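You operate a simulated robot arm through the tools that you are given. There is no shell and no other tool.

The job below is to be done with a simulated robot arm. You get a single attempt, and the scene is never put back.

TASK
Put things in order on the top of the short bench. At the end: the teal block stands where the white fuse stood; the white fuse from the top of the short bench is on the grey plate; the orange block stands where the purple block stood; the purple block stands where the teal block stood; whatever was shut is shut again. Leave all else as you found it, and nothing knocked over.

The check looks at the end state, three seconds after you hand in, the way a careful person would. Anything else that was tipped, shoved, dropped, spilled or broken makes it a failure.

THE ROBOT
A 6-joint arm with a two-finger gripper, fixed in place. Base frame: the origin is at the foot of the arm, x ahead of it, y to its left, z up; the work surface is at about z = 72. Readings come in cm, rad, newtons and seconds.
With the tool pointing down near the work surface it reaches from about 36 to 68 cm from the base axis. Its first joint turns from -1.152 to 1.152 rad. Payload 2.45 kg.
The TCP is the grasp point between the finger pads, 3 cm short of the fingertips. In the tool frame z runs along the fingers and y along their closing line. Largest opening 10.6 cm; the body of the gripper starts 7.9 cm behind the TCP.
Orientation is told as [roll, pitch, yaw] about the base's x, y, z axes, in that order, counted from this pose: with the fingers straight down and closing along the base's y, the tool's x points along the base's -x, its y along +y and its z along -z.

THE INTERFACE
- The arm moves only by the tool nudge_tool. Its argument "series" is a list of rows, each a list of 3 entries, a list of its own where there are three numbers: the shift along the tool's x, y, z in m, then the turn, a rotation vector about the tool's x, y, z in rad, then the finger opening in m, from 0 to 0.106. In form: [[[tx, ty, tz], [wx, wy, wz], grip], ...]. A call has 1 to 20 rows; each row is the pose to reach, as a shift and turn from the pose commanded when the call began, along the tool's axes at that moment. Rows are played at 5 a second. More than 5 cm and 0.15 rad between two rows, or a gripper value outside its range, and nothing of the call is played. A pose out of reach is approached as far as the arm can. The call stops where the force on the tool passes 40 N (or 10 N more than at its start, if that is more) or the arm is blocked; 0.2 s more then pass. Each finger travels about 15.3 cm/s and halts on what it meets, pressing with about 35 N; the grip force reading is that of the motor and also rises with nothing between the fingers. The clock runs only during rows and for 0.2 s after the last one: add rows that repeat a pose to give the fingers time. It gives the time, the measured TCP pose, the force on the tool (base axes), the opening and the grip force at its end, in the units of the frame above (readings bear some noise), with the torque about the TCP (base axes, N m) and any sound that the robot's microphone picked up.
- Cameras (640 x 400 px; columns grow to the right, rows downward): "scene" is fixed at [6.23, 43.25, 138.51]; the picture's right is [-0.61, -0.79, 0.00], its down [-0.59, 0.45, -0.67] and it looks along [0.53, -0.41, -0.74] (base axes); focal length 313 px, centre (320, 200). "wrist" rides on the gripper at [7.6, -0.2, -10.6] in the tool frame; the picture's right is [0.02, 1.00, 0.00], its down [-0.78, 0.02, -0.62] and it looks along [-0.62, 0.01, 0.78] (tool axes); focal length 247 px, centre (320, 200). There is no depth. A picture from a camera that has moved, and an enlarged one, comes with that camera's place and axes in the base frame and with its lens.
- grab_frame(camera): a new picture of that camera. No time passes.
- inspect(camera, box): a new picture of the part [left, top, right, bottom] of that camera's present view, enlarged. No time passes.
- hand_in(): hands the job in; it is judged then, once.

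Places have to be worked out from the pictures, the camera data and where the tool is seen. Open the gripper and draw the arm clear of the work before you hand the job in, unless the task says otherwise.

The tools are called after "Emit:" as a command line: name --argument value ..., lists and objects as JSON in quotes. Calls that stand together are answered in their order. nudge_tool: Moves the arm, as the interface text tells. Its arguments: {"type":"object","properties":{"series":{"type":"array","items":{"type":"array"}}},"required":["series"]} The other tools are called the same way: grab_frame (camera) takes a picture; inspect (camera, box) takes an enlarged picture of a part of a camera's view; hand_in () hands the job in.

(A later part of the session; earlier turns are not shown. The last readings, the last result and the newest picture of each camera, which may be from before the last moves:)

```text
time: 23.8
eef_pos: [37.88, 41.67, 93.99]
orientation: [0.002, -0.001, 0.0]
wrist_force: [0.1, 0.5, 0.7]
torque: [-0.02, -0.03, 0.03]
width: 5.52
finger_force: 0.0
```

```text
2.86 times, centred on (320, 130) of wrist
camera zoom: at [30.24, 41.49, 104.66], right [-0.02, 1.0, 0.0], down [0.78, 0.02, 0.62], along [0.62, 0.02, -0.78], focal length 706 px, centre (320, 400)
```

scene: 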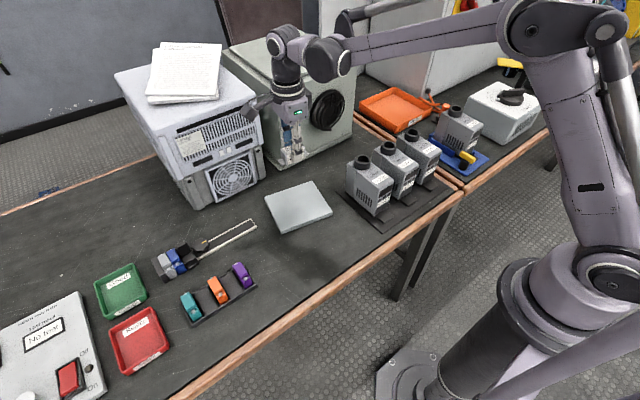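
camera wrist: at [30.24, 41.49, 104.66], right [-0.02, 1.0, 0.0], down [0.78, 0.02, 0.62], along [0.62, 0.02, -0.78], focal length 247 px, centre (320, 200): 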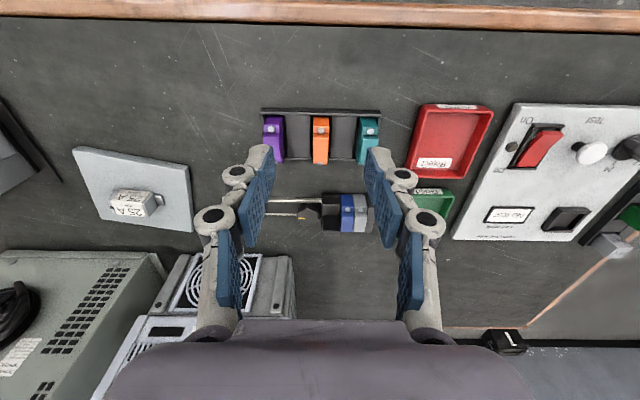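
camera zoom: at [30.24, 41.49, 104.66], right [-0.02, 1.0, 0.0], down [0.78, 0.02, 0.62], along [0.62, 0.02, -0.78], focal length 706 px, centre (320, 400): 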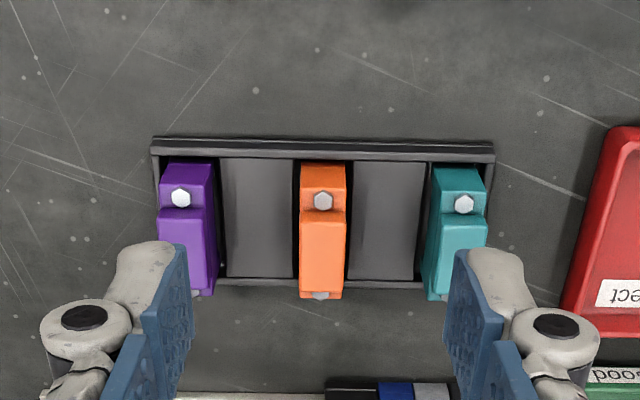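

I'll move in closer and a bit forward so the rack and blocks show without finger occlusion.

Emit:
nudge_tool --series '[[[-0.03, 0, 0.02], [0, 0, 0], 0.06], [[-0.05, 0, 0.04], [0, 0, 0], 0.06], [[-0.05, 0, 0.06], [0, 0, 0], 0.06], [[-0.05, 0, 0.06], [0, 0, 0], 0.06]]'

Emit:
grab_frame --camera "wrist"

Emit:
inspect --camera "wrist" --box '[220, 40, 420, 165]'

Emit:
inspect --camera "scene" --box '[165, 235, 275, 335]'

```text
time: 24.8
eef_pos: [42.94, 41.65, 87.93]
orientation: [0.001, -0.002, 0.0]
wrist_force: [0.1, -0.1, -0.5]
torque: [0.02, 0.0, 0.02]
width: 6.0
finger_force: 0.0
```

```text
taken
camera wrist: at [35.21, 41.46, 98.55], right [-0.02, 1.0, 0.0], down [0.78, 0.02, 0.62], along [0.62, 0.02, -0.78], focal length 247 px, centre (320, 200)
```

wrist: 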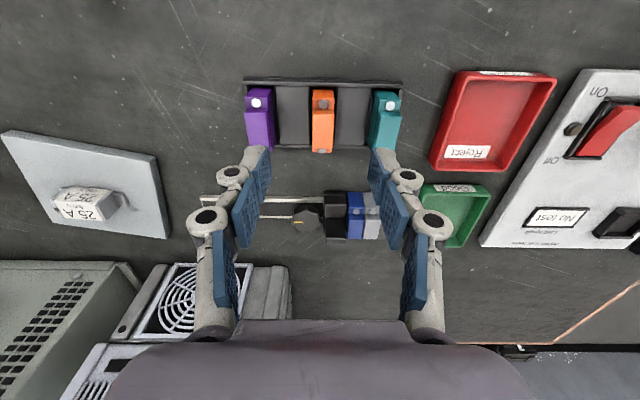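

```text
3.20 times, centred on (320, 102) of wrist
camera zoom: at [35.21, 41.46, 98.55], right [-0.02, 1.0, 0.0], down [0.78, 0.02, 0.62], along [0.62, 0.02, -0.78], focal length 790 px, centre (320, 512)
```

zoom: 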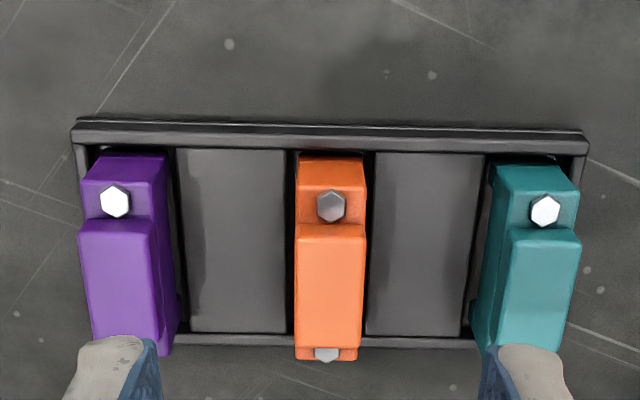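

```text
4.00 times, centred on (220, 285) of scene
camera zoom: at [6.23, 43.25, 138.51], right [-0.61, -0.79, 0.0], down [-0.59, 0.45, -0.67], along [0.53, -0.41, -0.74], focal length 1252 px, centre (720, -140)
```

zoom: 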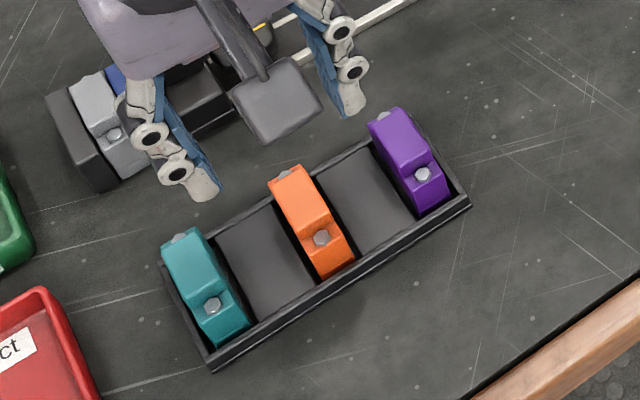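

The rack has three slots with raised spacers between them. The blocks are about 1.8 cm wide and 5 cm long at x≈43.6, with y≈36.1 / 41.9 / 47.7, and their tops are at z≈77.5–78. I'll move over the teal block, staying above it, to centre exactly.

Emit:
nudge_tool --series '[[[-0.003, 0.03, 0.015], [0, 0, 0], 0.05], [[-0.007, 0.06, 0.03], [0, 0, 0], 0.05], [[-0.007, 0.06, 0.0408], [0, 0, 0], 0.05], [[-0.007, 0.06, 0.0408], [0, 0, 0], 0.05]]'

Emit:
grab_frame --camera "wrist"

Emit:
inspect --camera "wrist" --box '[240, 70, 400, 180]'

Emit:
inspect --camera "scene" --box '[150, 230, 270, 330]'

```text
time: 25.8
eef_pos: [43.43, 47.91, 83.87]
orientation: [0.001, 0.0, 0.0]
wrist_force: [0.6, -0.1, 0.0]
torque: [-0.01, -0.02, -0.01]
width: 5.01
finger_force: 0.1
```

```text
taken
camera wrist: at [35.85, 47.53, 94.57], right [-0.02, 1.0, 0.0], down [0.78, 0.02, 0.62], along [0.62, 0.02, -0.78], focal length 247 px, centre (320, 200)
```

wrist: 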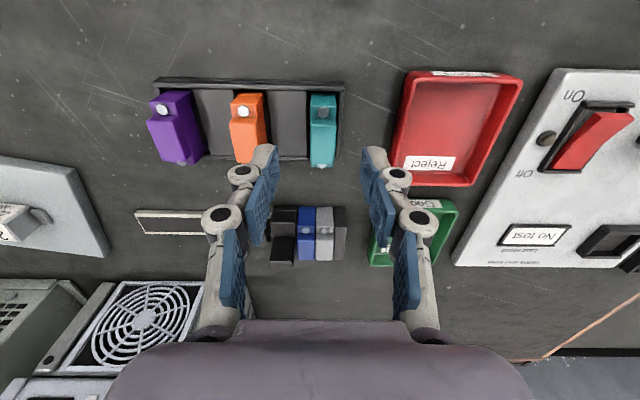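

```text
3.64 times, centred on (320, 125) of wrist
camera zoom: at [35.85, 47.53, 94.57], right [-0.02, 1.0, 0.0], down [0.78, 0.02, 0.62], along [0.62, 0.02, -0.78], focal length 898 px, centre (320, 473)
```

zoom: 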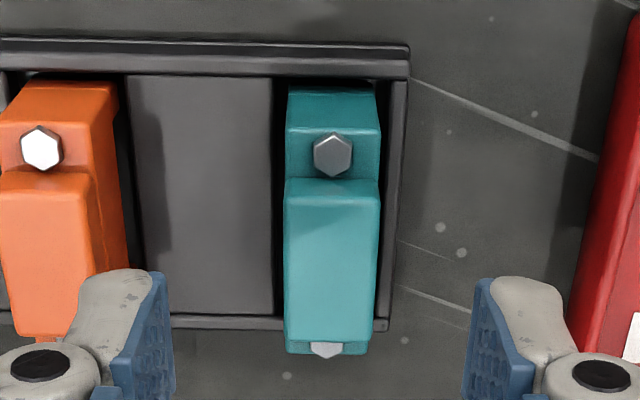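

```text
4.00 times, centred on (210, 280) of scene
camera zoom: at [6.23, 43.25, 138.51], right [-0.61, -0.79, 0.0], down [-0.59, 0.45, -0.67], along [0.53, -0.41, -0.74], focal length 1252 px, centre (760, -120)
```

zoom: 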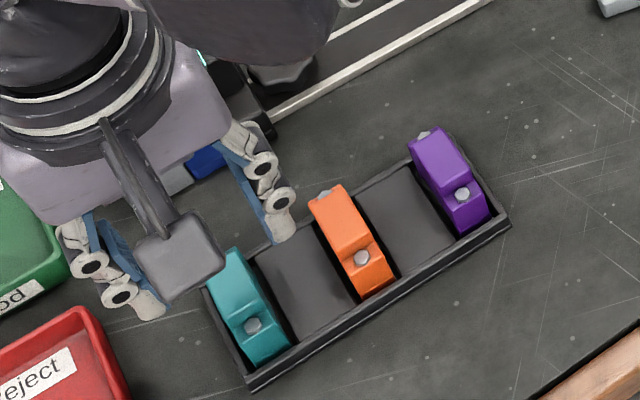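

In commanded coordinates teal is at y≈47.9 and the pitch is 6.0 cm. I'll zoom in to gauge the wall and spacer height before descending.

Emit:
inspect --camera "scene" --box '[195, 282, 245, 332]'

Emit:
inspect --camera "wrist" --box '[295, 75, 355, 170]'

Emit:
inspect --camera "scene" --box '[235, 250, 285, 300]'

```text
8.00 times, centred on (220, 307) of scene
camera zoom: at [6.23, 43.25, 138.51], right [-0.61, -0.79, 0.0], down [-0.59, 0.45, -0.67], along [0.53, -0.41, -0.74], focal length 2504 px, centre (1120, -656)
```

zoom: 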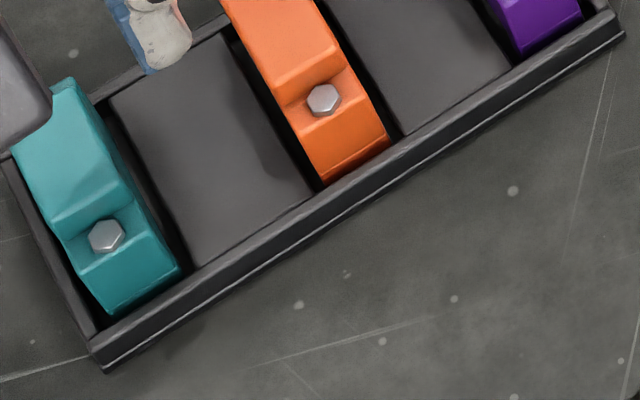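

```text
4.21 times, centred on (325, 122) of wrist
camera zoom: at [35.85, 47.53, 94.57], right [-0.02, 1.0, 0.0], down [0.78, 0.02, 0.62], along [0.62, 0.02, -0.78], focal length 1040 px, centre (299, 526)
```

zoom: 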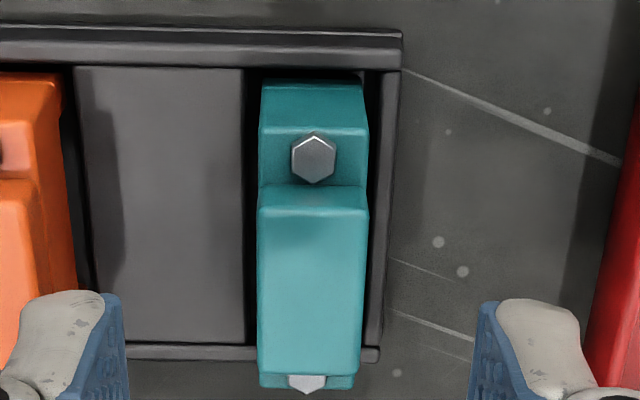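

```text
8.00 times, centred on (260, 275) of scene
camera zoom: at [6.23, 43.25, 138.51], right [-0.61, -0.79, 0.0], down [-0.59, 0.45, -0.67], along [0.53, -0.41, -0.74], focal length 2504 px, centre (800, -400)
```

zoom: 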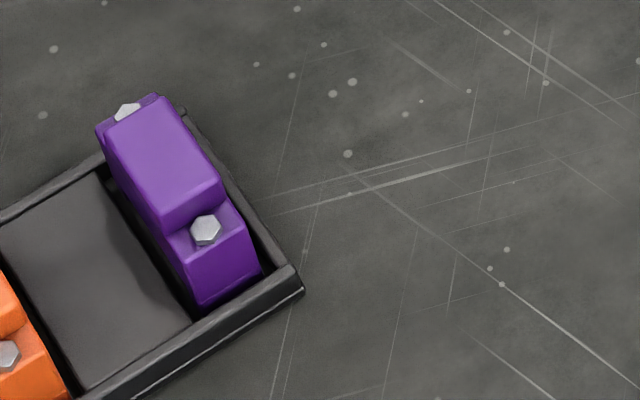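

The wall tops are near z 73.7. I'll descend over teal to TCP z≈77.7 with the tips near 74.7 and the fingers open 4 cm, then check before closing.

Emit:
nudge_tool --series '[[[-0.004, 0.0016, 0.02], [0, 0, 0], 0.042], [[-0.004, 0.0016, 0.04], [0, 0, 0], 0.042], [[-0.004, 0.0016, 0.055], [0, 0, 0], 0.042], [[-0.004, 0.0016, 0.063], [0, 0, 0], 0.042], [[-0.004, 0.0016, 0.063], [0, 0, 0], 0.042]]'

Emit:
grab_frame --camera "wrist"

Emit:
inspect --camera "wrist" --box '[250, 100, 390, 220]'

Emit:
inspect --camera "scene" --box '[160, 245, 260, 335]'

```text
time: 27.0
eef_pos: [44.19, 48.19, 77.59]
orientation: [0.001, 0.0, 0.0]
wrist_force: [1.1, -0.7, -0.4]
torque: [-0.04, -0.04, 0.03]
width: 4.18
finger_force: 0.0
```

```text
taken
camera wrist: at [36.48, 47.85, 88.28], right [-0.02, 1.0, 0.0], down [0.78, 0.02, 0.62], along [0.62, 0.02, -0.78], focal length 247 px, centre (320, 200)
```

wrist: 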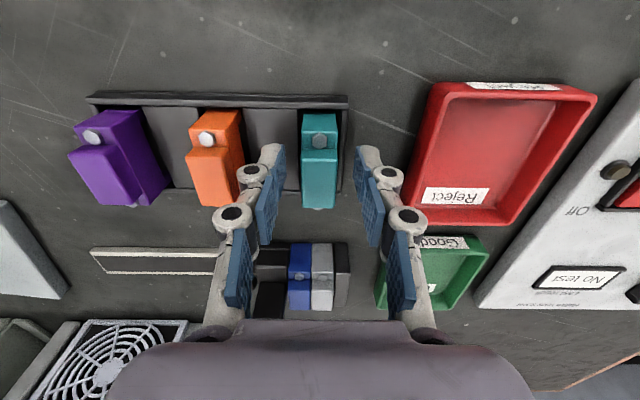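

```text
3.33 times, centred on (320, 160) of wrist
camera zoom: at [36.48, 47.85, 88.28], right [-0.02, 1.0, 0.0], down [0.78, 0.02, 0.62], along [0.62, 0.02, -0.78], focal length 823 px, centre (320, 333)
```

zoom: 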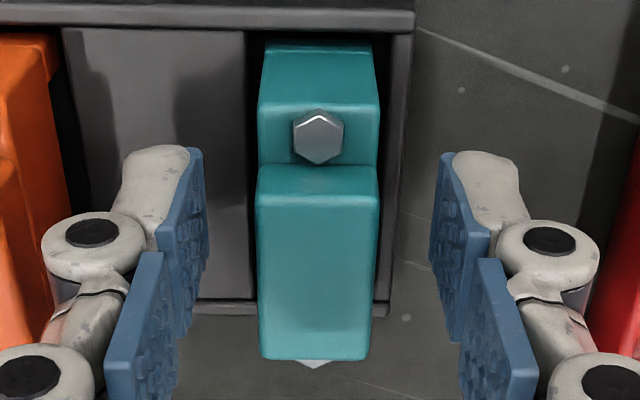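

```text
4.44 times, centred on (210, 290) of scene
camera zoom: at [6.23, 43.25, 138.51], right [-0.61, -0.79, 0.0], down [-0.59, 0.45, -0.67], along [0.53, -0.41, -0.74], focal length 1391 px, centre (809, -200)
```

zoom: 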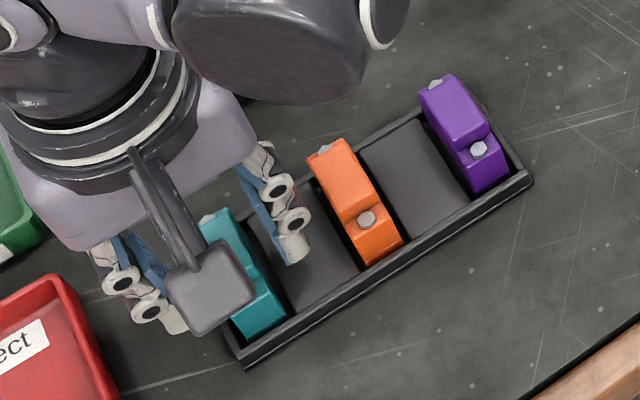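

Teal is centred between the pads. I'll lower 3 mm more and close.

Emit:
nudge_tool --series '[[[0, -0.0003, 0.003], [0, 0, 0], 0.042], [[0, -0.0003, 0.003], [0, 0, 0], 0.032], [[0, -0.0003, 0.003], [0, 0, 0], 0.024], [[0, -0.0003, 0.003], [0, 0, 0], 0.016], [[0, -0.0003, 0.003], [0, 0, 0], 0.01], [[0, -0.0003, 0.003], [0, 0, 0], 0.01]]'

Emit:
inspect --camera "wrist" --box '[250, 80, 390, 220]'

```text
time: 28.4
eef_pos: [44.11, 48.05, 77.42]
orientation: [0.002, -0.003, 0.0]
wrist_force: [-0.1, -0.3, -0.2]
torque: [-0.01, -0.03, -0.02]
width: 1.87
finger_force: 34.8
```

```text
2.86 times, centred on (320, 150) of wrist
camera zoom: at [36.45, 47.82, 88.04], right [-0.02, 1.0, 0.0], down [0.78, 0.02, 0.62], along [0.62, 0.02, -0.78], focal length 706 px, centre (320, 343)
```

zoom: 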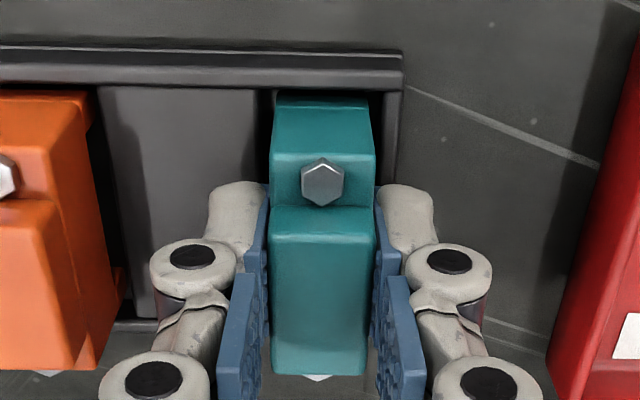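

Teal is gripped at width 1.87 cm. I'll lift it gently straight out of its slot.

Emit:
nudge_tool --series '[[[0, 0, -0.005], [0, 0, 0], 0.01], [[0, 0, -0.015], [0, 0, 0], 0.01], [[0, 0, -0.03], [0, 0, 0], 0.01], [[0, 0, -0.06], [0, 0, 0], 0.01], [[0, 0, -0.1], [0, 0, 0], 0.01], [[0, 0, -0.14], [0, 0, 0], 0.01], [[0, 0, -0.18], [0, 0, 0], 0.01], [[0, 0, -0.18], [0, 0, 0], 0.01]]'

Emit:
grab_frame --camera "wrist"

Emit:
inspect --camera "wrist" --box '[220, 60, 420, 230]'

Emit:
inspect --camera "scene" --box '[110, 190, 290, 350]'

```text
time: 30.2
eef_pos: [44.02, 47.67, 95.29]
orientation: [0.001, -0.003, -0.001]
wrist_force: [0.2, -0.3, -0.3]
torque: [-0.01, -0.02, -0.01]
width: 1.91
finger_force: 35.3
```

```text
taken
camera wrist: at [36.4, 47.4, 106.02], right [-0.02, 1.0, 0.0], down [0.78, 0.02, 0.62], along [0.62, 0.02, -0.78], focal length 247 px, centre (320, 200)
```

wrist: 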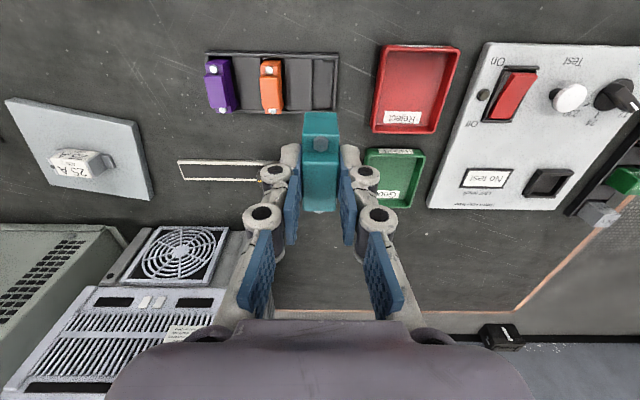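

```text
2.35 times, centred on (320, 145) of wrist
camera zoom: at [36.4, 47.4, 106.02], right [-0.02, 1.0, 0.0], down [0.78, 0.02, 0.62], along [0.62, 0.02, -0.78], focal length 581 px, centre (320, 329)
```

zoom: 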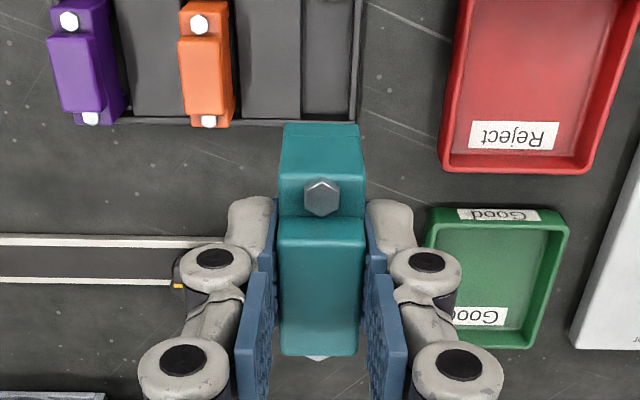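

```text
2.50 times, centred on (200, 270) of scene
camera zoom: at [6.23, 43.25, 138.51], right [-0.61, -0.79, 0.0], down [-0.59, 0.45, -0.67], along [0.53, -0.41, -0.74], focal length 783 px, centre (620, 25)
```

zoom: 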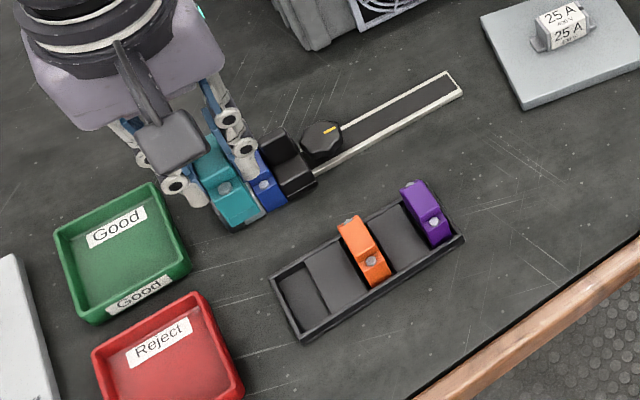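

Teal is out and upright, and the empty slot is visible. I'll carry it high across to the spot where the fuse lay, turning to the same quarter-turn orientation I used there, since that one clears the modules.

Emit:
nudge_tool --series '[[[-0.0098, -0.0401, 0], [0, 0, 0.112], 0.01], [[-0.0196, -0.0802, 0], [0, 0, 0.224], 0.01], [[-0.0294, -0.1203, 0], [0, 0, 0.336], 0.01], [[-0.0392, -0.1604, 0], [0, 0, 0.448], 0.01], [[-0.049, -0.2005, 0], [0, 0, 0.56], 0.01], [[-0.0588, -0.2406, 0], [0, 0, 0.672], 0.01], [[-0.0686, -0.2807, 0], [0, 0, 0.784], 0.01], [[-0.0784, -0.3208, 0], [0, 0, 0.896], 0.01], [[-0.0882, -0.3609, 0], [0, 0, 1.008], 0.01], [[-0.098, -0.401, 0], [0, 0, 1.12], 0.01], [[-0.1078, -0.4411, 0], [0, 0, 1.232], 0.01], [[-0.1176, -0.4812, 0], [0, 0, 1.344], 0.01], [[-0.1274, -0.5213, 0], [0, 0, 1.456], 0.01], [[-0.1372, -0.5614, 0], [0, 0, 1.568], 0.01], [[-0.147, -0.6015, 0], [0, 0, 1.68], 0.01], [[-0.147, -0.6015, 0], [0, 0, 1.68], 0.01]]'

Emit:
grab_frame --camera "wrist"

Emit:
grab_frame --camera "scene"

```text
time: 33.6
eef_pos: [58.91, -12.23, 95.47]
orientation: [0.002, 0.001, -1.68]
wrist_force: [0.8, 0.7, -0.3]
torque: [0.0, 0.02, -0.03]
width: 1.9
finger_force: 35.1
```

```text
taken
camera wrist: at [59.51, -4.6, 106.12], right [1.0, -0.09, 0.0], down [-0.07, -0.78, 0.62], along [-0.05, -0.62, -0.78], focal length 247 px, centre (320, 200)
```

wrist: 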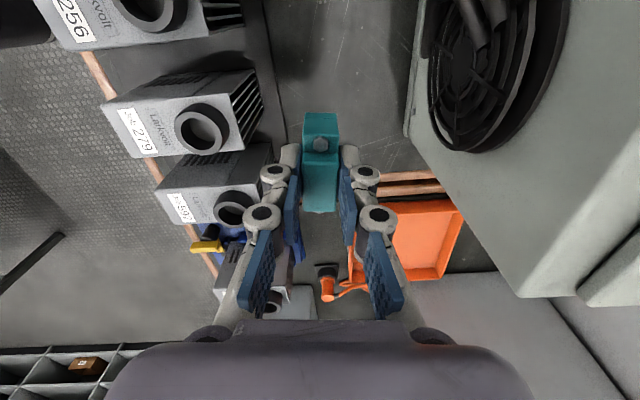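

```text
taken
```

scene: 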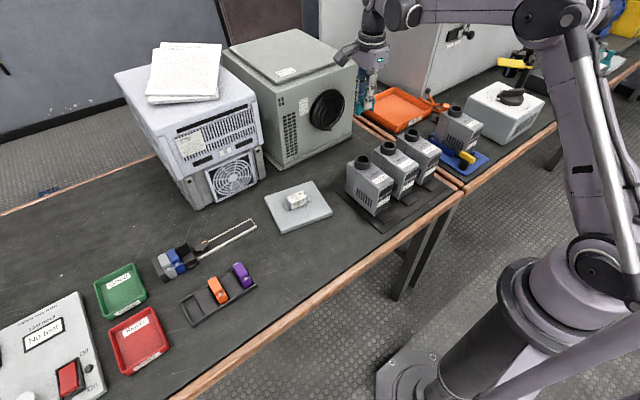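

Teal is above the former fuse position. I'll descend to just above the bench, then probe down for contact.

Emit:
nudge_tool --series '[[[0, 0, 0.04], [0, 0, 0], 0.01], [[0, 0, 0.08], [0, 0, 0], 0.01], [[0, 0, 0.12], [0, 0, 0], 0.01], [[0, 0, 0.15], [0, 0, 0], 0.01], [[0, 0, 0.17], [0, 0, 0], 0.01], [[0, 0, 0.177], [0, 0, 0], 0.01], [[0, 0, 0.177], [0, 0, 0], 0.01]]'

Emit:
grab_frame --camera "wrist"

Emit:
inspect --camera "scene" --box '[325, 100, 425, 180]'

```text
time: 35.2
eef_pos: [58.9, -12.22, 77.66]
orientation: [0.003, 0.0, -1.677]
wrist_force: [-0.1, 0.1, -0.1]
torque: [0.0, 0.01, 0.02]
width: 1.86
finger_force: 35.3
```

```text
taken
camera wrist: at [59.47, -4.64, 88.24], right [1.0, -0.09, 0.0], down [-0.07, -0.78, 0.62], along [-0.05, -0.62, -0.78], focal length 247 px, centre (320, 200)
```

wrist: 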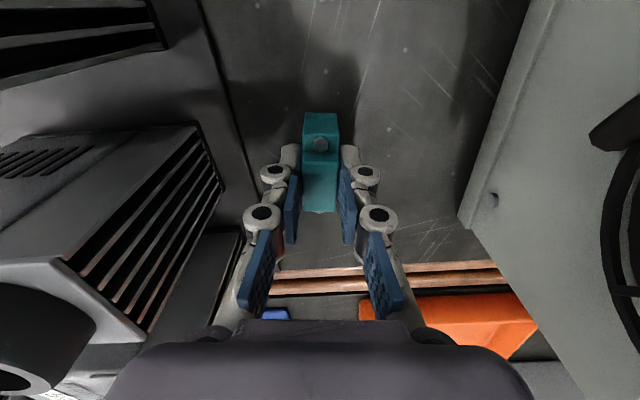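

```text
5.00 times, centred on (375, 140) of scene
camera zoom: at [6.23, 43.25, 138.51], right [-0.61, -0.79, 0.0], down [-0.59, 0.45, -0.67], along [0.53, -0.41, -0.74], focal length 1565 px, centre (45, 500)
```

zoom: 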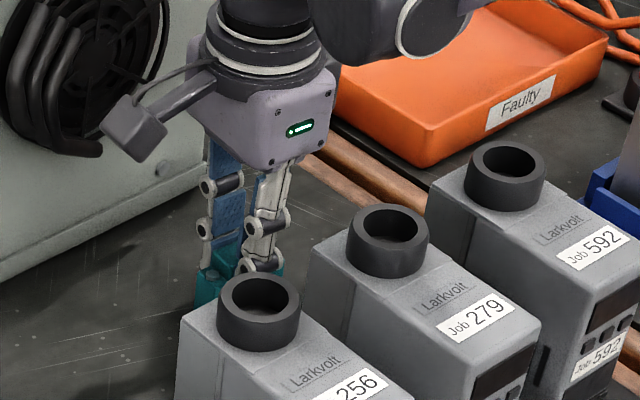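

Emit:
nudge_tool --series '[[[0, 0, 0.001], [0, 0, 0], 0.01], [[0, 0, 0.002], [0, 0, 0], 0.01], [[0, 0, 0.003], [0, 0, 0], 0.01], [[0, 0, 0.003], [0, 0, 0], 0.01]]'

```text
time: 36.2
eef_pos: [58.88, -12.31, 77.39]
orientation: [0.003, 0.003, -1.68]
wrist_force: [0.6, 0.1, -1.2]
torque: [0.02, 0.02, -0.03]
width: 1.86
finger_force: 35.0
```

No contact yet at z 77.4, so I'll keep going down in small steps.

Emit:
nudge_tool --series '[[[0, 0, 0.001], [0, 0, 0], 0.01], [[0, 0, 0.002], [0, 0, 0], 0.01], [[0, 0, 0.002], [0, 0, 0], 0.01]]'

```text
time: 37.0
eef_pos: [58.73, -12.27, 77.14]
orientation: [0.003, 0.002, -1.679]
wrist_force: [0.6, -0.3, -0.7]
torque: [-0.01, 0.05, 0.0]
width: 1.88
finger_force: 34.9
```

Emit:
nudge_tool --series '[[[0, 0, 0.001], [0, 0, 0], 0.01], [[0, 0, 0.002], [0, 0, 0], 0.01], [[0, 0, 0.002], [0, 0, 0], 0.01]]'

Emit:
inspect --camera "wrist" --box '[280, 90, 370, 150]'

```text
time: 37.8
eef_pos: [58.72, -12.29, 77.15]
orientation: [0.003, 0.003, -1.68]
wrist_force: [0.7, -0.4, 9.8]
torque: [-0.22, 0.05, -0.03]
width: 1.88
finger_force: 34.9
```

```text
6.67 times, centred on (325, 120) of wrist
camera zoom: at [59.42, -4.66, 87.66], right [1.0, -0.09, 0.0], down [-0.07, -0.78, 0.62], along [-0.05, -0.62, -0.78], focal length 1646 px, centre (287, 733)
```

zoom: 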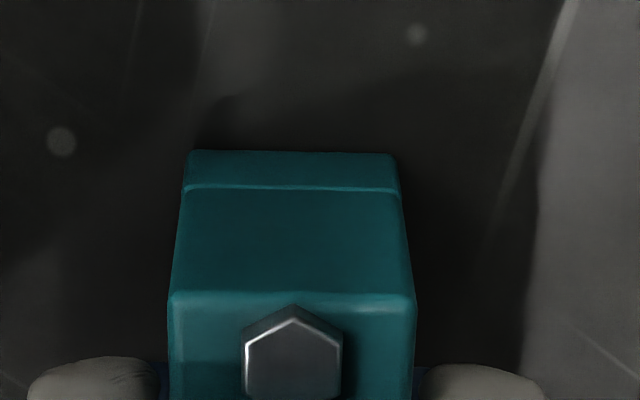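

First contact shows at 10 N on the block's −y end, so it is tilted very slightly. I'll press another millimetre so it seats flat.

Emit:
nudge_tool --series '[[[0, 0, 0.0005], [0, 0, 0], 0.01], [[0, 0, 0.001], [0, 0, 0], 0.01], [[0, 0, 0.001], [0, 0, 0], 0.01]]'

```text
time: 38.6
eef_pos: [58.85, -12.11, 76.89]
orientation: [0.002, 0.001, -1.679]
wrist_force: [1.6, 0.8, 33.3]
torque: [-0.13, -0.05, 0.0]
width: 1.89
finger_force: 35.3
```

The block is now seated flat, with the force nearly central. I'll relieve the pressure, open gently and rise clear.

Emit:
nudge_tool --series '[[[0, 0, -0.001], [0, 0, 0], 0.01], [[0, 0, -0.001], [0, 0, 0], 0.01], [[0, 0, -0.001], [0, 0, 0], 0.018], [[0, 0, -0.001], [0, 0, 0], 0.024], [[0, 0, -0.001], [0, 0, 0], 0.034], [[0, 0, -0.001], [0, 0, 0], 0.046], [[0, 0, -0.001], [0, 0, 0], 0.046], [[0, 0, -0.02], [0, 0, 0], 0.046], [[0, 0, -0.05], [0, 0, 0], 0.046], [[0, 0, -0.09], [0, 0, 0], 0.046], [[0, 0, -0.13], [0, 0, 0], 0.046], [[0, 0, -0.17], [0, 0, 0], 0.046], [[0, 0, -0.19], [0, 0, 0], 0.046], [[0, 0, -0.19], [0, 0, 0], 0.046]]'

Emit:
grab_frame --camera "wrist"

Emit:
inspect --camera "wrist" --box '[270, 40, 370, 130]'

Emit:
inspect --camera "scene" --box '[325, 100, 425, 180]'

```text
time: 41.6
eef_pos: [58.76, -12.28, 95.82]
orientation: [0.004, 0.001, -1.676]
wrist_force: [-0.3, 0.2, 0.1]
torque: [0.01, -0.02, -0.04]
width: 4.6
finger_force: 0.0
```

```text
taken
camera wrist: at [59.36, -4.72, 106.53], right [1.0, -0.09, 0.0], down [-0.07, -0.78, 0.62], along [-0.05, -0.62, -0.78], focal length 247 px, centre (320, 200)
```

wrist: 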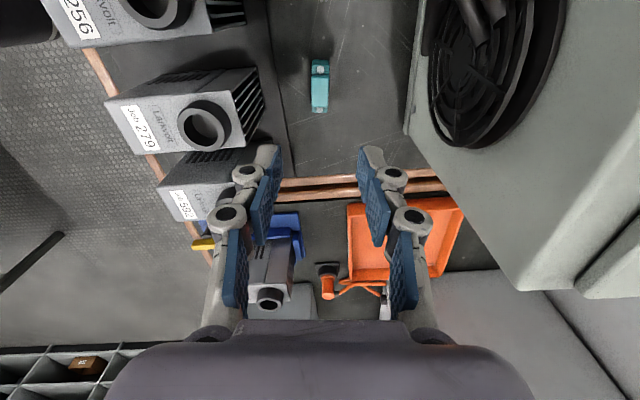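

```text
4.44 times, centred on (320, 85) of wrist
camera zoom: at [59.36, -4.72, 106.53], right [1.0, -0.09, 0.0], down [-0.07, -0.78, 0.62], along [-0.05, -0.62, -0.78], focal length 1098 px, centre (320, 711)
```

zoom: 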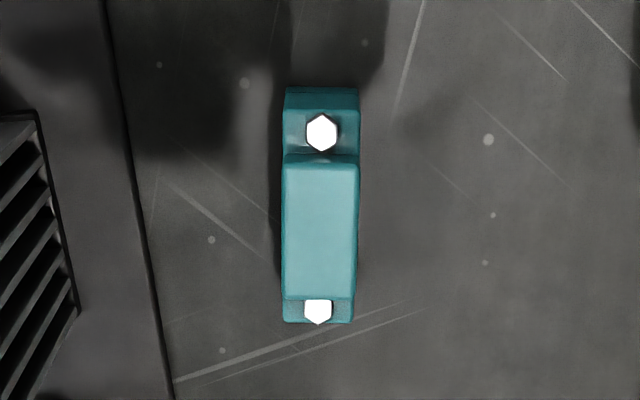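

```text
5.00 times, centred on (375, 140) of scene
camera zoom: at [6.23, 43.25, 138.51], right [-0.61, -0.79, 0.0], down [-0.59, 0.45, -0.67], along [0.53, -0.41, -0.74], focal length 1565 px, centre (45, 500)
```

zoom: 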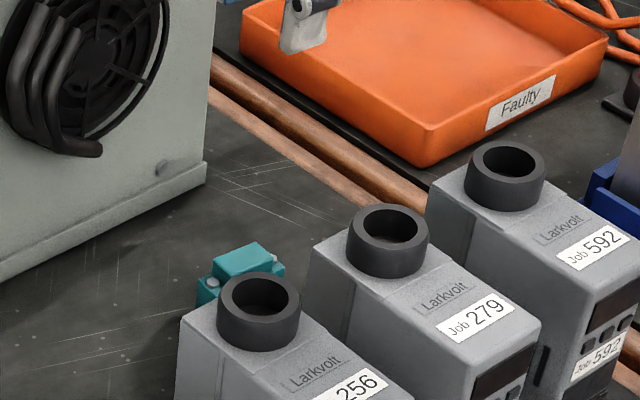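

Teal stands upright where the fuse was. Next I'll return to the rack at yaw 0, above the purple block at about (44.1, 35.9).

Emit:
nudge_tool --series '[[[0.0356, -0.0153, 0], [0, 0, -0.1292], 0.046], [[0.0712, -0.0306, 0], [0, 0, -0.2585], 0.046], [[0.1069, -0.0458, 0], [0, 0, -0.3877], 0.046], [[0.1425, -0.0611, 0], [0, 0, -0.5169], 0.046], [[0.1781, -0.0764, 0], [0, 0, -0.6462], 0.046], [[0.2137, -0.0917, 0], [0, 0, -0.7754], 0.046], [[0.2494, -0.1069, 0], [0, 0, -0.9046], 0.046], [[0.285, -0.1222, 0], [0, 0, -1.0338], 0.046], [[0.3206, -0.1375, 0], [0, 0, -1.1631], 0.046], [[0.3562, -0.1528, 0], [0, 0, -1.2923], 0.046], [[0.3919, -0.168, 0], [0, 0, -1.4215], 0.046], [[0.4275, -0.1833, 0], [0, 0, -1.5508], 0.046], [[0.4631, -0.1986, 0], [0, 0, -1.68], 0.046], [[0.4631, -0.1986, 0.04], [0, 0, -1.68], 0.046], [[0.4631, -0.1986, 0.08], [0, 0, -1.68], 0.046], [[0.4631, -0.1986, 0.119], [0, 0, -1.68], 0.046], [[0.4631, -0.1986, 0.119], [0, 0, -1.68], 0.046]]'

Emit:
grab_frame --camera "wrist"

Emit:
inspect --camera "wrist" --box '[240, 60, 400, 180]'

Emit:
inspect --camera "wrist" --box '[380, 60, 500, 180]'

```text
time: 45.2
eef_pos: [43.92, 36.06, 84.04]
orientation: [0.002, -0.002, 0.001]
wrist_force: [0.3, 0.9, -0.5]
torque: [0.01, -0.01, 0.07]
width: 4.6
finger_force: 0.0
```

```text
taken
camera wrist: at [36.23, 35.9, 94.66], right [-0.02, 1.0, 0.0], down [0.78, 0.02, 0.62], along [0.62, 0.02, -0.78], focal length 247 px, centre (320, 200)
```

wrist: 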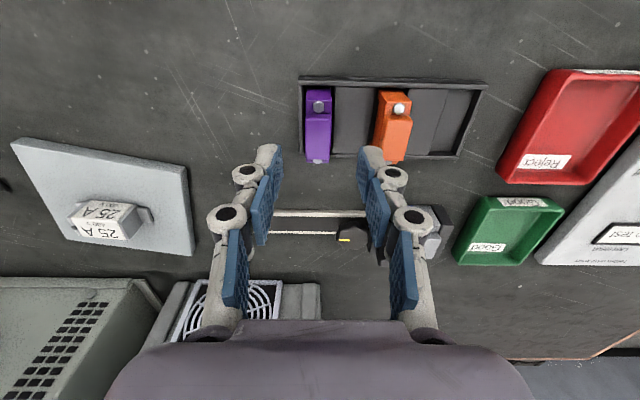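

```text
3.33 times, centred on (320, 120) of wrist
camera zoom: at [36.23, 35.9, 94.66], right [-0.02, 1.0, 0.0], down [0.78, 0.02, 0.62], along [0.62, 0.02, -0.78], focal length 823 px, centre (320, 467)
```

zoom: 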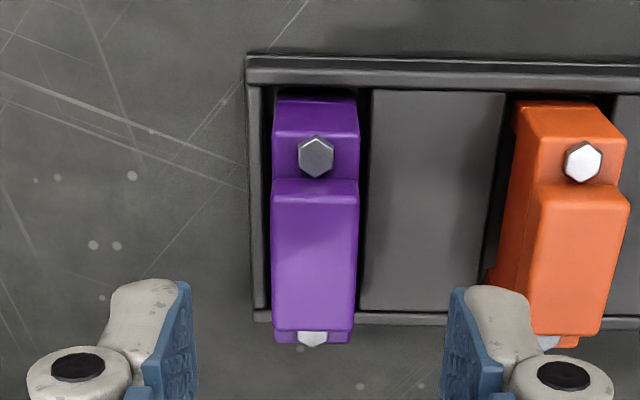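

```text
3.33 times, centred on (440, 120) of wrist
camera zoom: at [36.23, 35.9, 94.66], right [-0.02, 1.0, 0.0], down [0.78, 0.02, 0.62], along [0.62, 0.02, -0.78], focal length 823 px, centre (-80, 467)
```

zoom: 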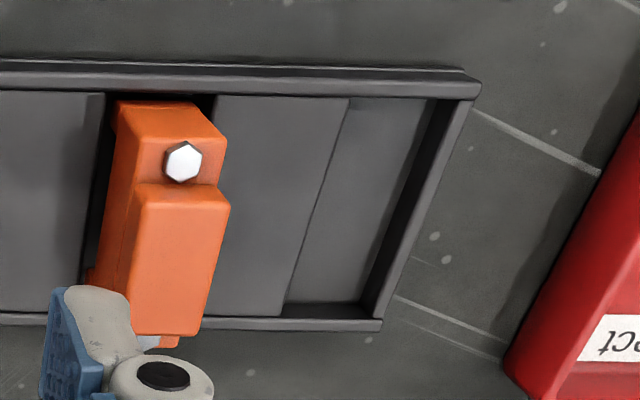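

Purple sits about 2 mm to the −y side of the tool axis (y≈35.7), at the same x as teal had. I'll shift and descend with the fingers open 4.2 cm, then check centring.

Emit:
nudge_tool --series '[[[0, -0.002, 0.02], [0, 0, 0], 0.042], [[0, -0.002, 0.04], [0, 0, 0], 0.042], [[0, -0.002, 0.055], [0, 0, 0], 0.042], [[0, -0.002, 0.063], [0, 0, 0], 0.042], [[0, -0.002, 0.063], [0, 0, 0], 0.042]]'

Emit:
inspect --camera "wrist" --box '[250, 100, 390, 220]'

Emit:
inspect --camera "scene" --box '[170, 230, 290, 330]'

```text
time: 46.4
eef_pos: [44.12, 35.73, 77.63]
orientation: [0.001, -0.001, -0.001]
wrist_force: [0.0, -0.8, 0.4]
torque: [0.03, 0.01, 0.01]
width: 4.17
finger_force: 0.0
```

```text
3.33 times, centred on (320, 160) of wrist
camera zoom: at [36.39, 35.61, 88.31], right [-0.02, 1.0, 0.0], down [0.78, 0.02, 0.62], along [0.62, 0.02, -0.78], focal length 823 px, centre (320, 333)
```

zoom: 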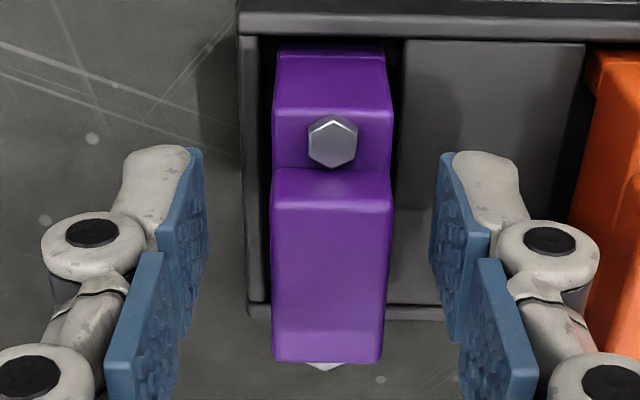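

```text
4.00 times, centred on (230, 280) of scene
camera zoom: at [6.23, 43.25, 138.51], right [-0.61, -0.79, 0.0], down [-0.59, 0.45, -0.67], along [0.53, -0.41, -0.74], focal length 1252 px, centre (680, -120)
```

zoom: 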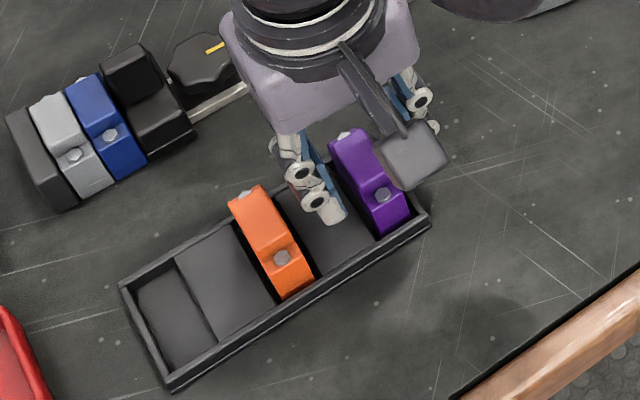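

Purple's centre is about 1.3 mm to the +y side, at y≈35.83. I'll correct that, lower 3 mm and grip.

Emit:
nudge_tool --series '[[[0, 0.0013, 0.001], [0, 0, 0], 0.042], [[0, 0.0013, 0.003], [0, 0, 0], 0.042], [[0, 0.0013, 0.003], [0, 0, 0], 0.032], [[0, 0.0013, 0.003], [0, 0, 0], 0.024], [[0, 0.0013, 0.003], [0, 0, 0], 0.016], [[0, 0.0013, 0.003], [0, 0, 0], 0.01], [[0, 0.0013, 0.003], [0, 0, 0], 0.01]]'

Emit:
inspect --camera "wrist" --box '[250, 80, 390, 220]'

```text
time: 48.0
eef_pos: [44.04, 35.97, 77.34]
orientation: [0.001, -0.001, -0.002]
wrist_force: [-0.3, 0.8, -0.5]
torque: [0.04, -0.02, 0.01]
width: 1.89
finger_force: 35.2
```

```text
2.86 times, centred on (320, 150) of wrist
camera zoom: at [36.4, 35.74, 87.99], right [-0.02, 1.0, 0.0], down [0.78, 0.02, 0.62], along [0.62, 0.02, -0.78], focal length 706 px, centre (320, 343)
```

zoom: 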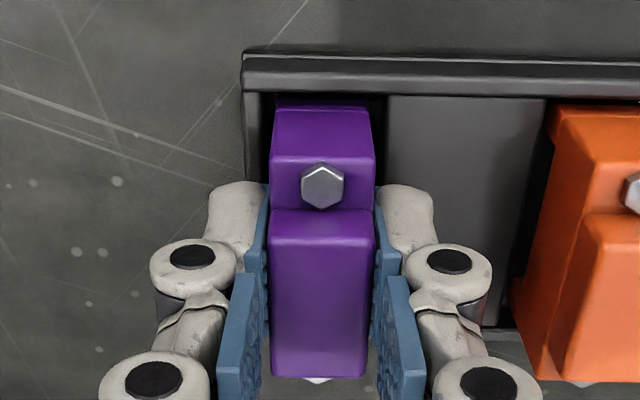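

Purple is gripped at 1.89 cm. I'll lift it 9 cm to clear orange, move +12 cm in y over the empty teal slot, and check alignment before inserting.

Emit:
nudge_tool --series '[[[0, 0, -0.005], [0, 0, 0], 0.01], [[0, 0, -0.015], [0, 0, 0], 0.01], [[0, 0, -0.035], [0, 0, 0], 0.01], [[0, 0, -0.065], [0, 0, 0], 0.01], [[0, 0, -0.09], [0, 0, 0], 0.01], [[0, 0.03, -0.09], [0, 0, 0], 0.01], [[0, 0.06, -0.09], [0, 0, 0], 0.01], [[0, 0.09, -0.09], [0, 0, 0], 0.01], [[0.0007, 0.1199, -0.09], [0, 0, 0], 0.01], [[0.0007, 0.1199, -0.07], [0, 0, 0], 0.01], [[0.0007, 0.1199, -0.05], [0, 0, 0], 0.01], [[0.0007, 0.1199, -0.05], [0, 0, 0], 0.01]]'

Emit:
grab_frame --camera "wrist"

Emit:
inspect --camera "wrist" --box '[240, 60, 400, 180]'

Emit:
inspect --camera "scene" --box '[150, 240, 260, 330]'

```text
time: 50.6
eef_pos: [43.91, 47.88, 82.26]
orientation: [0.003, 0.0, 0.0]
wrist_force: [0.1, -0.4, -0.2]
torque: [0.01, 0.01, 0.0]
width: 1.89
finger_force: 36.0
```

```text
taken
camera wrist: at [36.26, 47.67, 93.0], right [-0.02, 1.0, 0.0], down [0.78, 0.02, 0.62], along [0.62, 0.02, -0.78], focal length 247 px, centre (320, 200)
```

wrist: 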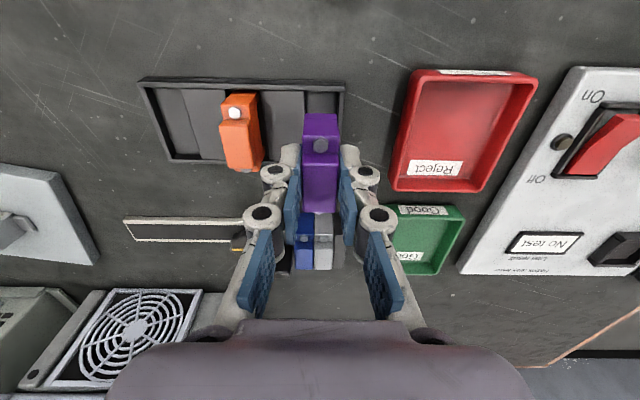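

```text
3.33 times, centred on (320, 120) of wrist
camera zoom: at [36.26, 47.67, 93.0], right [-0.02, 1.0, 0.0], down [0.78, 0.02, 0.62], along [0.62, 0.02, -0.78], focal length 823 px, centre (320, 467)
```

zoom: 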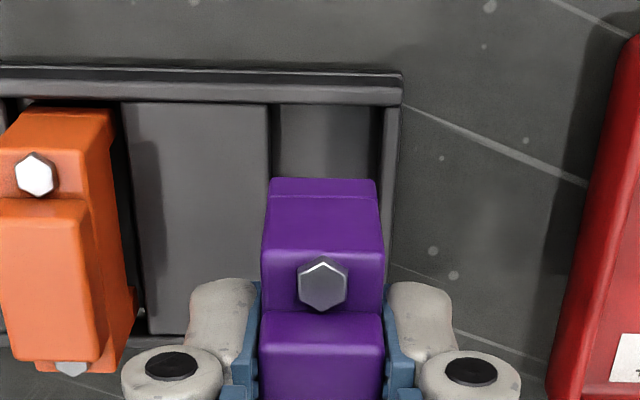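

```text
4.44 times, centred on (205, 285) of scene
camera zoom: at [6.23, 43.25, 138.51], right [-0.61, -0.79, 0.0], down [-0.59, 0.45, -0.67], along [0.53, -0.41, -0.74], focal length 1391 px, centre (831, -178)
```

zoom: 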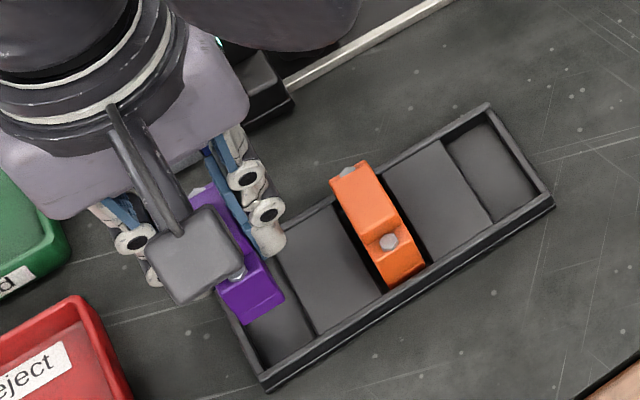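

The slot centre is about 1 mm toward +y of the block's current line, and the clearance is about 3 mm per side. I'll shift 0.7 mm and lower into the slot slowly, checking force partway.

Emit:
nudge_tool --series '[[[0, 0.0007, 0.01], [0, 0, 0], 0.01], [[0, 0.0007, 0.02], [0, 0, 0], 0.01], [[0, 0.0007, 0.03], [0, 0, 0], 0.01], [[0, 0.0007, 0.035], [0, 0, 0], 0.01], [[0, 0.0007, 0.039], [0, 0, 0], 0.01], [[0, 0.0007, 0.042], [0, 0, 0], 0.01], [[0, 0.0007, 0.042], [0, 0, 0], 0.01]]'

Emit:
inspect --camera "wrist" --box '[250, 80, 390, 220]'

Emit:
inspect --camera "scene" --box '[170, 270, 250, 330]'

```text
time: 52.2
eef_pos: [44.13, 47.97, 78.29]
orientation: [0.002, -0.002, 0.0]
wrist_force: [0.1, 0.7, -0.9]
torque: [0.02, 0.0, 0.01]
width: 1.9
finger_force: 35.4
```

```text
2.86 times, centred on (320, 150) of wrist
camera zoom: at [36.33, 47.73, 88.88], right [-0.02, 1.0, 0.0], down [0.78, 0.02, 0.62], along [0.62, 0.02, -0.78], focal length 706 px, centre (320, 343)
```

zoom: 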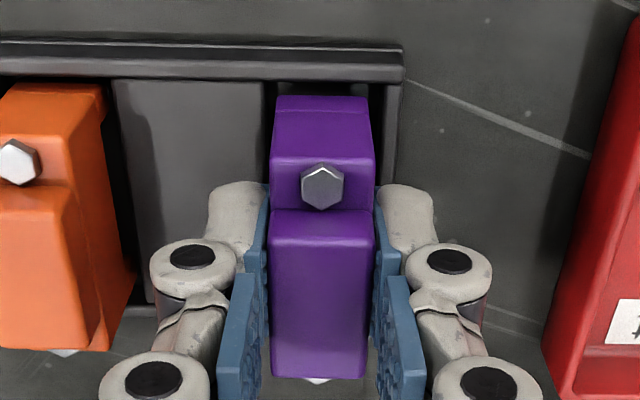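

```text
6.67 times, centred on (210, 300) of scene
camera zoom: at [6.23, 43.25, 138.51], right [-0.61, -0.79, 0.0], down [-0.59, 0.45, -0.67], along [0.53, -0.41, -0.74], focal length 2087 px, centre (1053, -467)
```

zoom: 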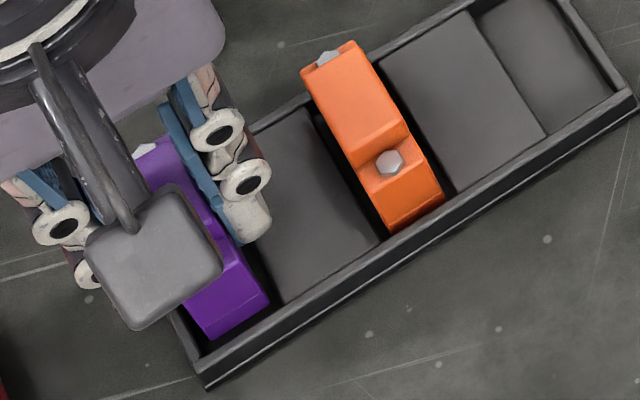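

No contact at z 78.2, so the block is inside the slot. I'll lower the last 8 mm slowly.

Emit:
nudge_tool --series '[[[0, 0, 0.003], [0, 0, 0], 0.01], [[0, 0, 0.005], [0, 0, 0], 0.01], [[0, 0, 0.007], [0, 0, 0], 0.01], [[0, 0, 0.008], [0, 0, 0], 0.01], [[0, 0, 0.008], [0, 0, 0], 0.01]]'

```text
time: 53.4
eef_pos: [44.07, 47.94, 77.41]
orientation: [0.002, -0.003, 0.001]
wrist_force: [0.0, -0.2, -0.1]
torque: [0.0, 0.02, 0.01]
width: 1.9
finger_force: 34.8
```

Emit:
nudge_tool --series '[[[0, 0, 0.001], [0, 0, 0], 0.01], [[0, 0, 0.002], [0, 0, 0], 0.01], [[0, 0, 0.002], [0, 0, 0], 0.01]]'

```text
time: 54.2
eef_pos: [44.03, 47.88, 77.26]
orientation: [0.001, -0.003, -0.001]
wrist_force: [-1.1, -0.6, 16.3]
torque: [-0.13, 0.0, -0.02]
width: 1.88
finger_force: 34.5
```

Purple rests on the slot floor. I'll relieve the force, open gently and rise.

Emit:
nudge_tool --series '[[[0, 0, -0.0007], [0, 0, 0], 0.01], [[0, 0, -0.0007], [0, 0, 0], 0.018], [[0, 0, -0.0007], [0, 0, 0], 0.024], [[0, 0, -0.0007], [0, 0, 0], 0.032], [[0, 0, -0.0007], [0, 0, 0], 0.042], [[0, 0, -0.0007], [0, 0, 0], 0.042], [[0, 0, -0.015], [0, 0, 0], 0.042], [[0, 0, -0.035], [0, 0, 0], 0.042], [[0, 0, -0.068], [0, 0, 0], 0.042], [[0, 0, -0.068], [0, 0, 0], 0.042]]'

Emit:
inspect --camera "wrist" --box '[240, 60, 400, 180]'

Emit:
inspect --camera "scene" --box '[150, 240, 260, 330]'

```text
time: 56.4
eef_pos: [43.93, 48.02, 84.17]
orientation: [0.001, -0.002, 0.0]
wrist_force: [-0.6, 0.3, 0.3]
torque: [-0.02, 0.01, -0.01]
width: 4.22
finger_force: 0.0
```

```text
3.33 times, centred on (320, 120) of wrist
camera zoom: at [36.29, 47.81, 94.79], right [-0.02, 1.0, 0.0], down [0.78, 0.02, 0.62], along [0.62, 0.02, -0.78], focal length 823 px, centre (320, 467)
```

zoom: 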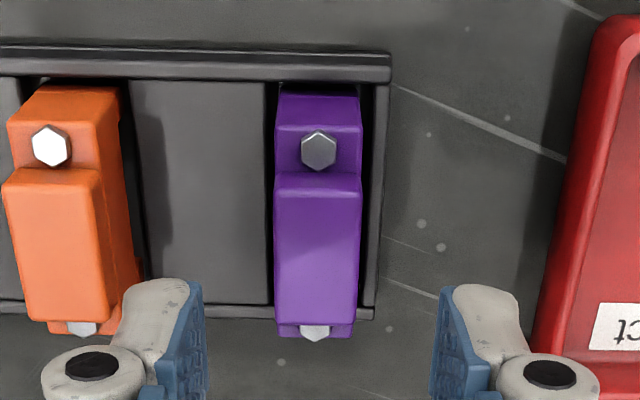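

```text
4.44 times, centred on (205, 285) of scene
camera zoom: at [6.23, 43.25, 138.51], right [-0.61, -0.79, 0.0], down [-0.59, 0.45, -0.67], along [0.53, -0.41, -0.74], focal length 1391 px, centre (831, -178)
```

zoom: 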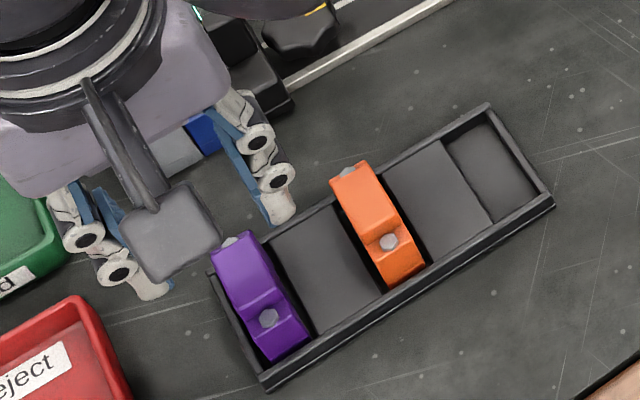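

Purple sits properly in teal's old slot. Next I'll move −6 cm in y over the orange block and descend part-way to check centring.

Emit:
nudge_tool --series '[[[0, -0.03, -0.01], [0, 0, 0], 0.042], [[-0.0005, -0.0604, -0.01], [0, 0, 0], 0.042], [[-0.0005, -0.0604, 0], [0, 0, 0], 0.042], [[-0.0005, -0.0604, 0], [0, 0, 0], 0.042]]'

Emit:
inspect --camera "wrist" --box '[240, 60, 400, 180]'

```text
time: 57.4
eef_pos: [44.04, 41.82, 84.05]
orientation: [0.002, -0.002, -0.001]
wrist_force: [-0.1, 0.3, 0.0]
torque: [0.02, 0.05, -0.02]
width: 4.19
finger_force: 0.0
```

```text
3.33 times, centred on (320, 120) of wrist
camera zoom: at [36.31, 41.64, 94.75], right [-0.02, 1.0, 0.0], down [0.78, 0.02, 0.62], along [0.62, 0.02, -0.78], focal length 823 px, centre (320, 467)
```

zoom: 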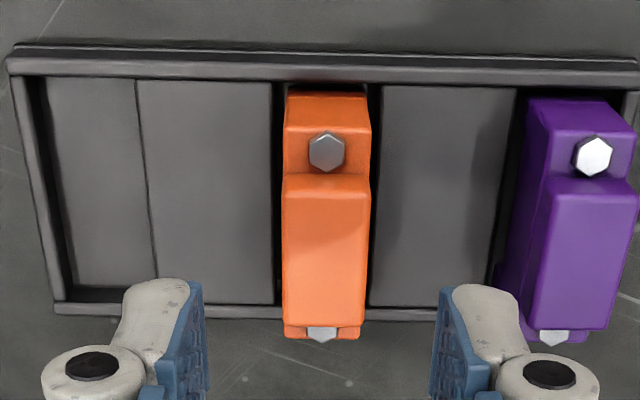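

Emit:
nudge_tool --series '[[[0, 0.0008, 0.02], [0, 0, 0], 0.042], [[0, 0.0008, 0.04], [0, 0, 0], 0.042], [[0, 0.0008, 0.055], [0, 0, 0], 0.042], [[0, 0.0008, 0.063], [0, 0, 0], 0.042], [[0, 0.0008, 0.063], [0, 0, 0], 0.042]]'

Emit:
inspect --camera "wrist" --box '[250, 100, 390, 220]'

```text
time: 58.6
eef_pos: [44.12, 42.08, 77.78]
orientation: [0.002, -0.002, 0.0]
wrist_force: [-0.4, -0.4, -0.5]
torque: [-0.01, -0.01, -0.02]
width: 4.21
finger_force: 0.1
```

```text
3.33 times, centred on (320, 160) of wrist
camera zoom: at [36.45, 41.86, 88.4], right [-0.02, 1.0, 0.0], down [0.78, 0.02, 0.62], along [0.62, 0.02, -0.78], focal length 823 px, centre (320, 333)
```

zoom: 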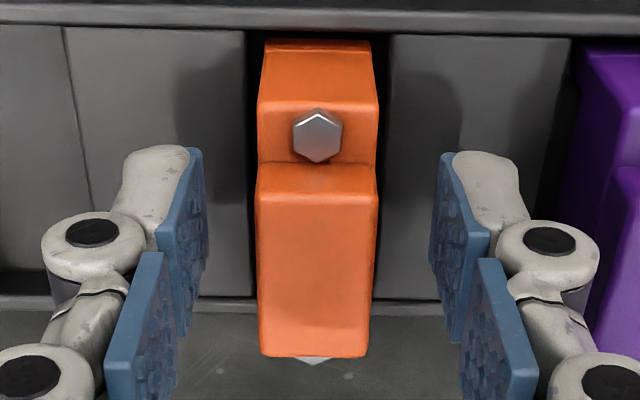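

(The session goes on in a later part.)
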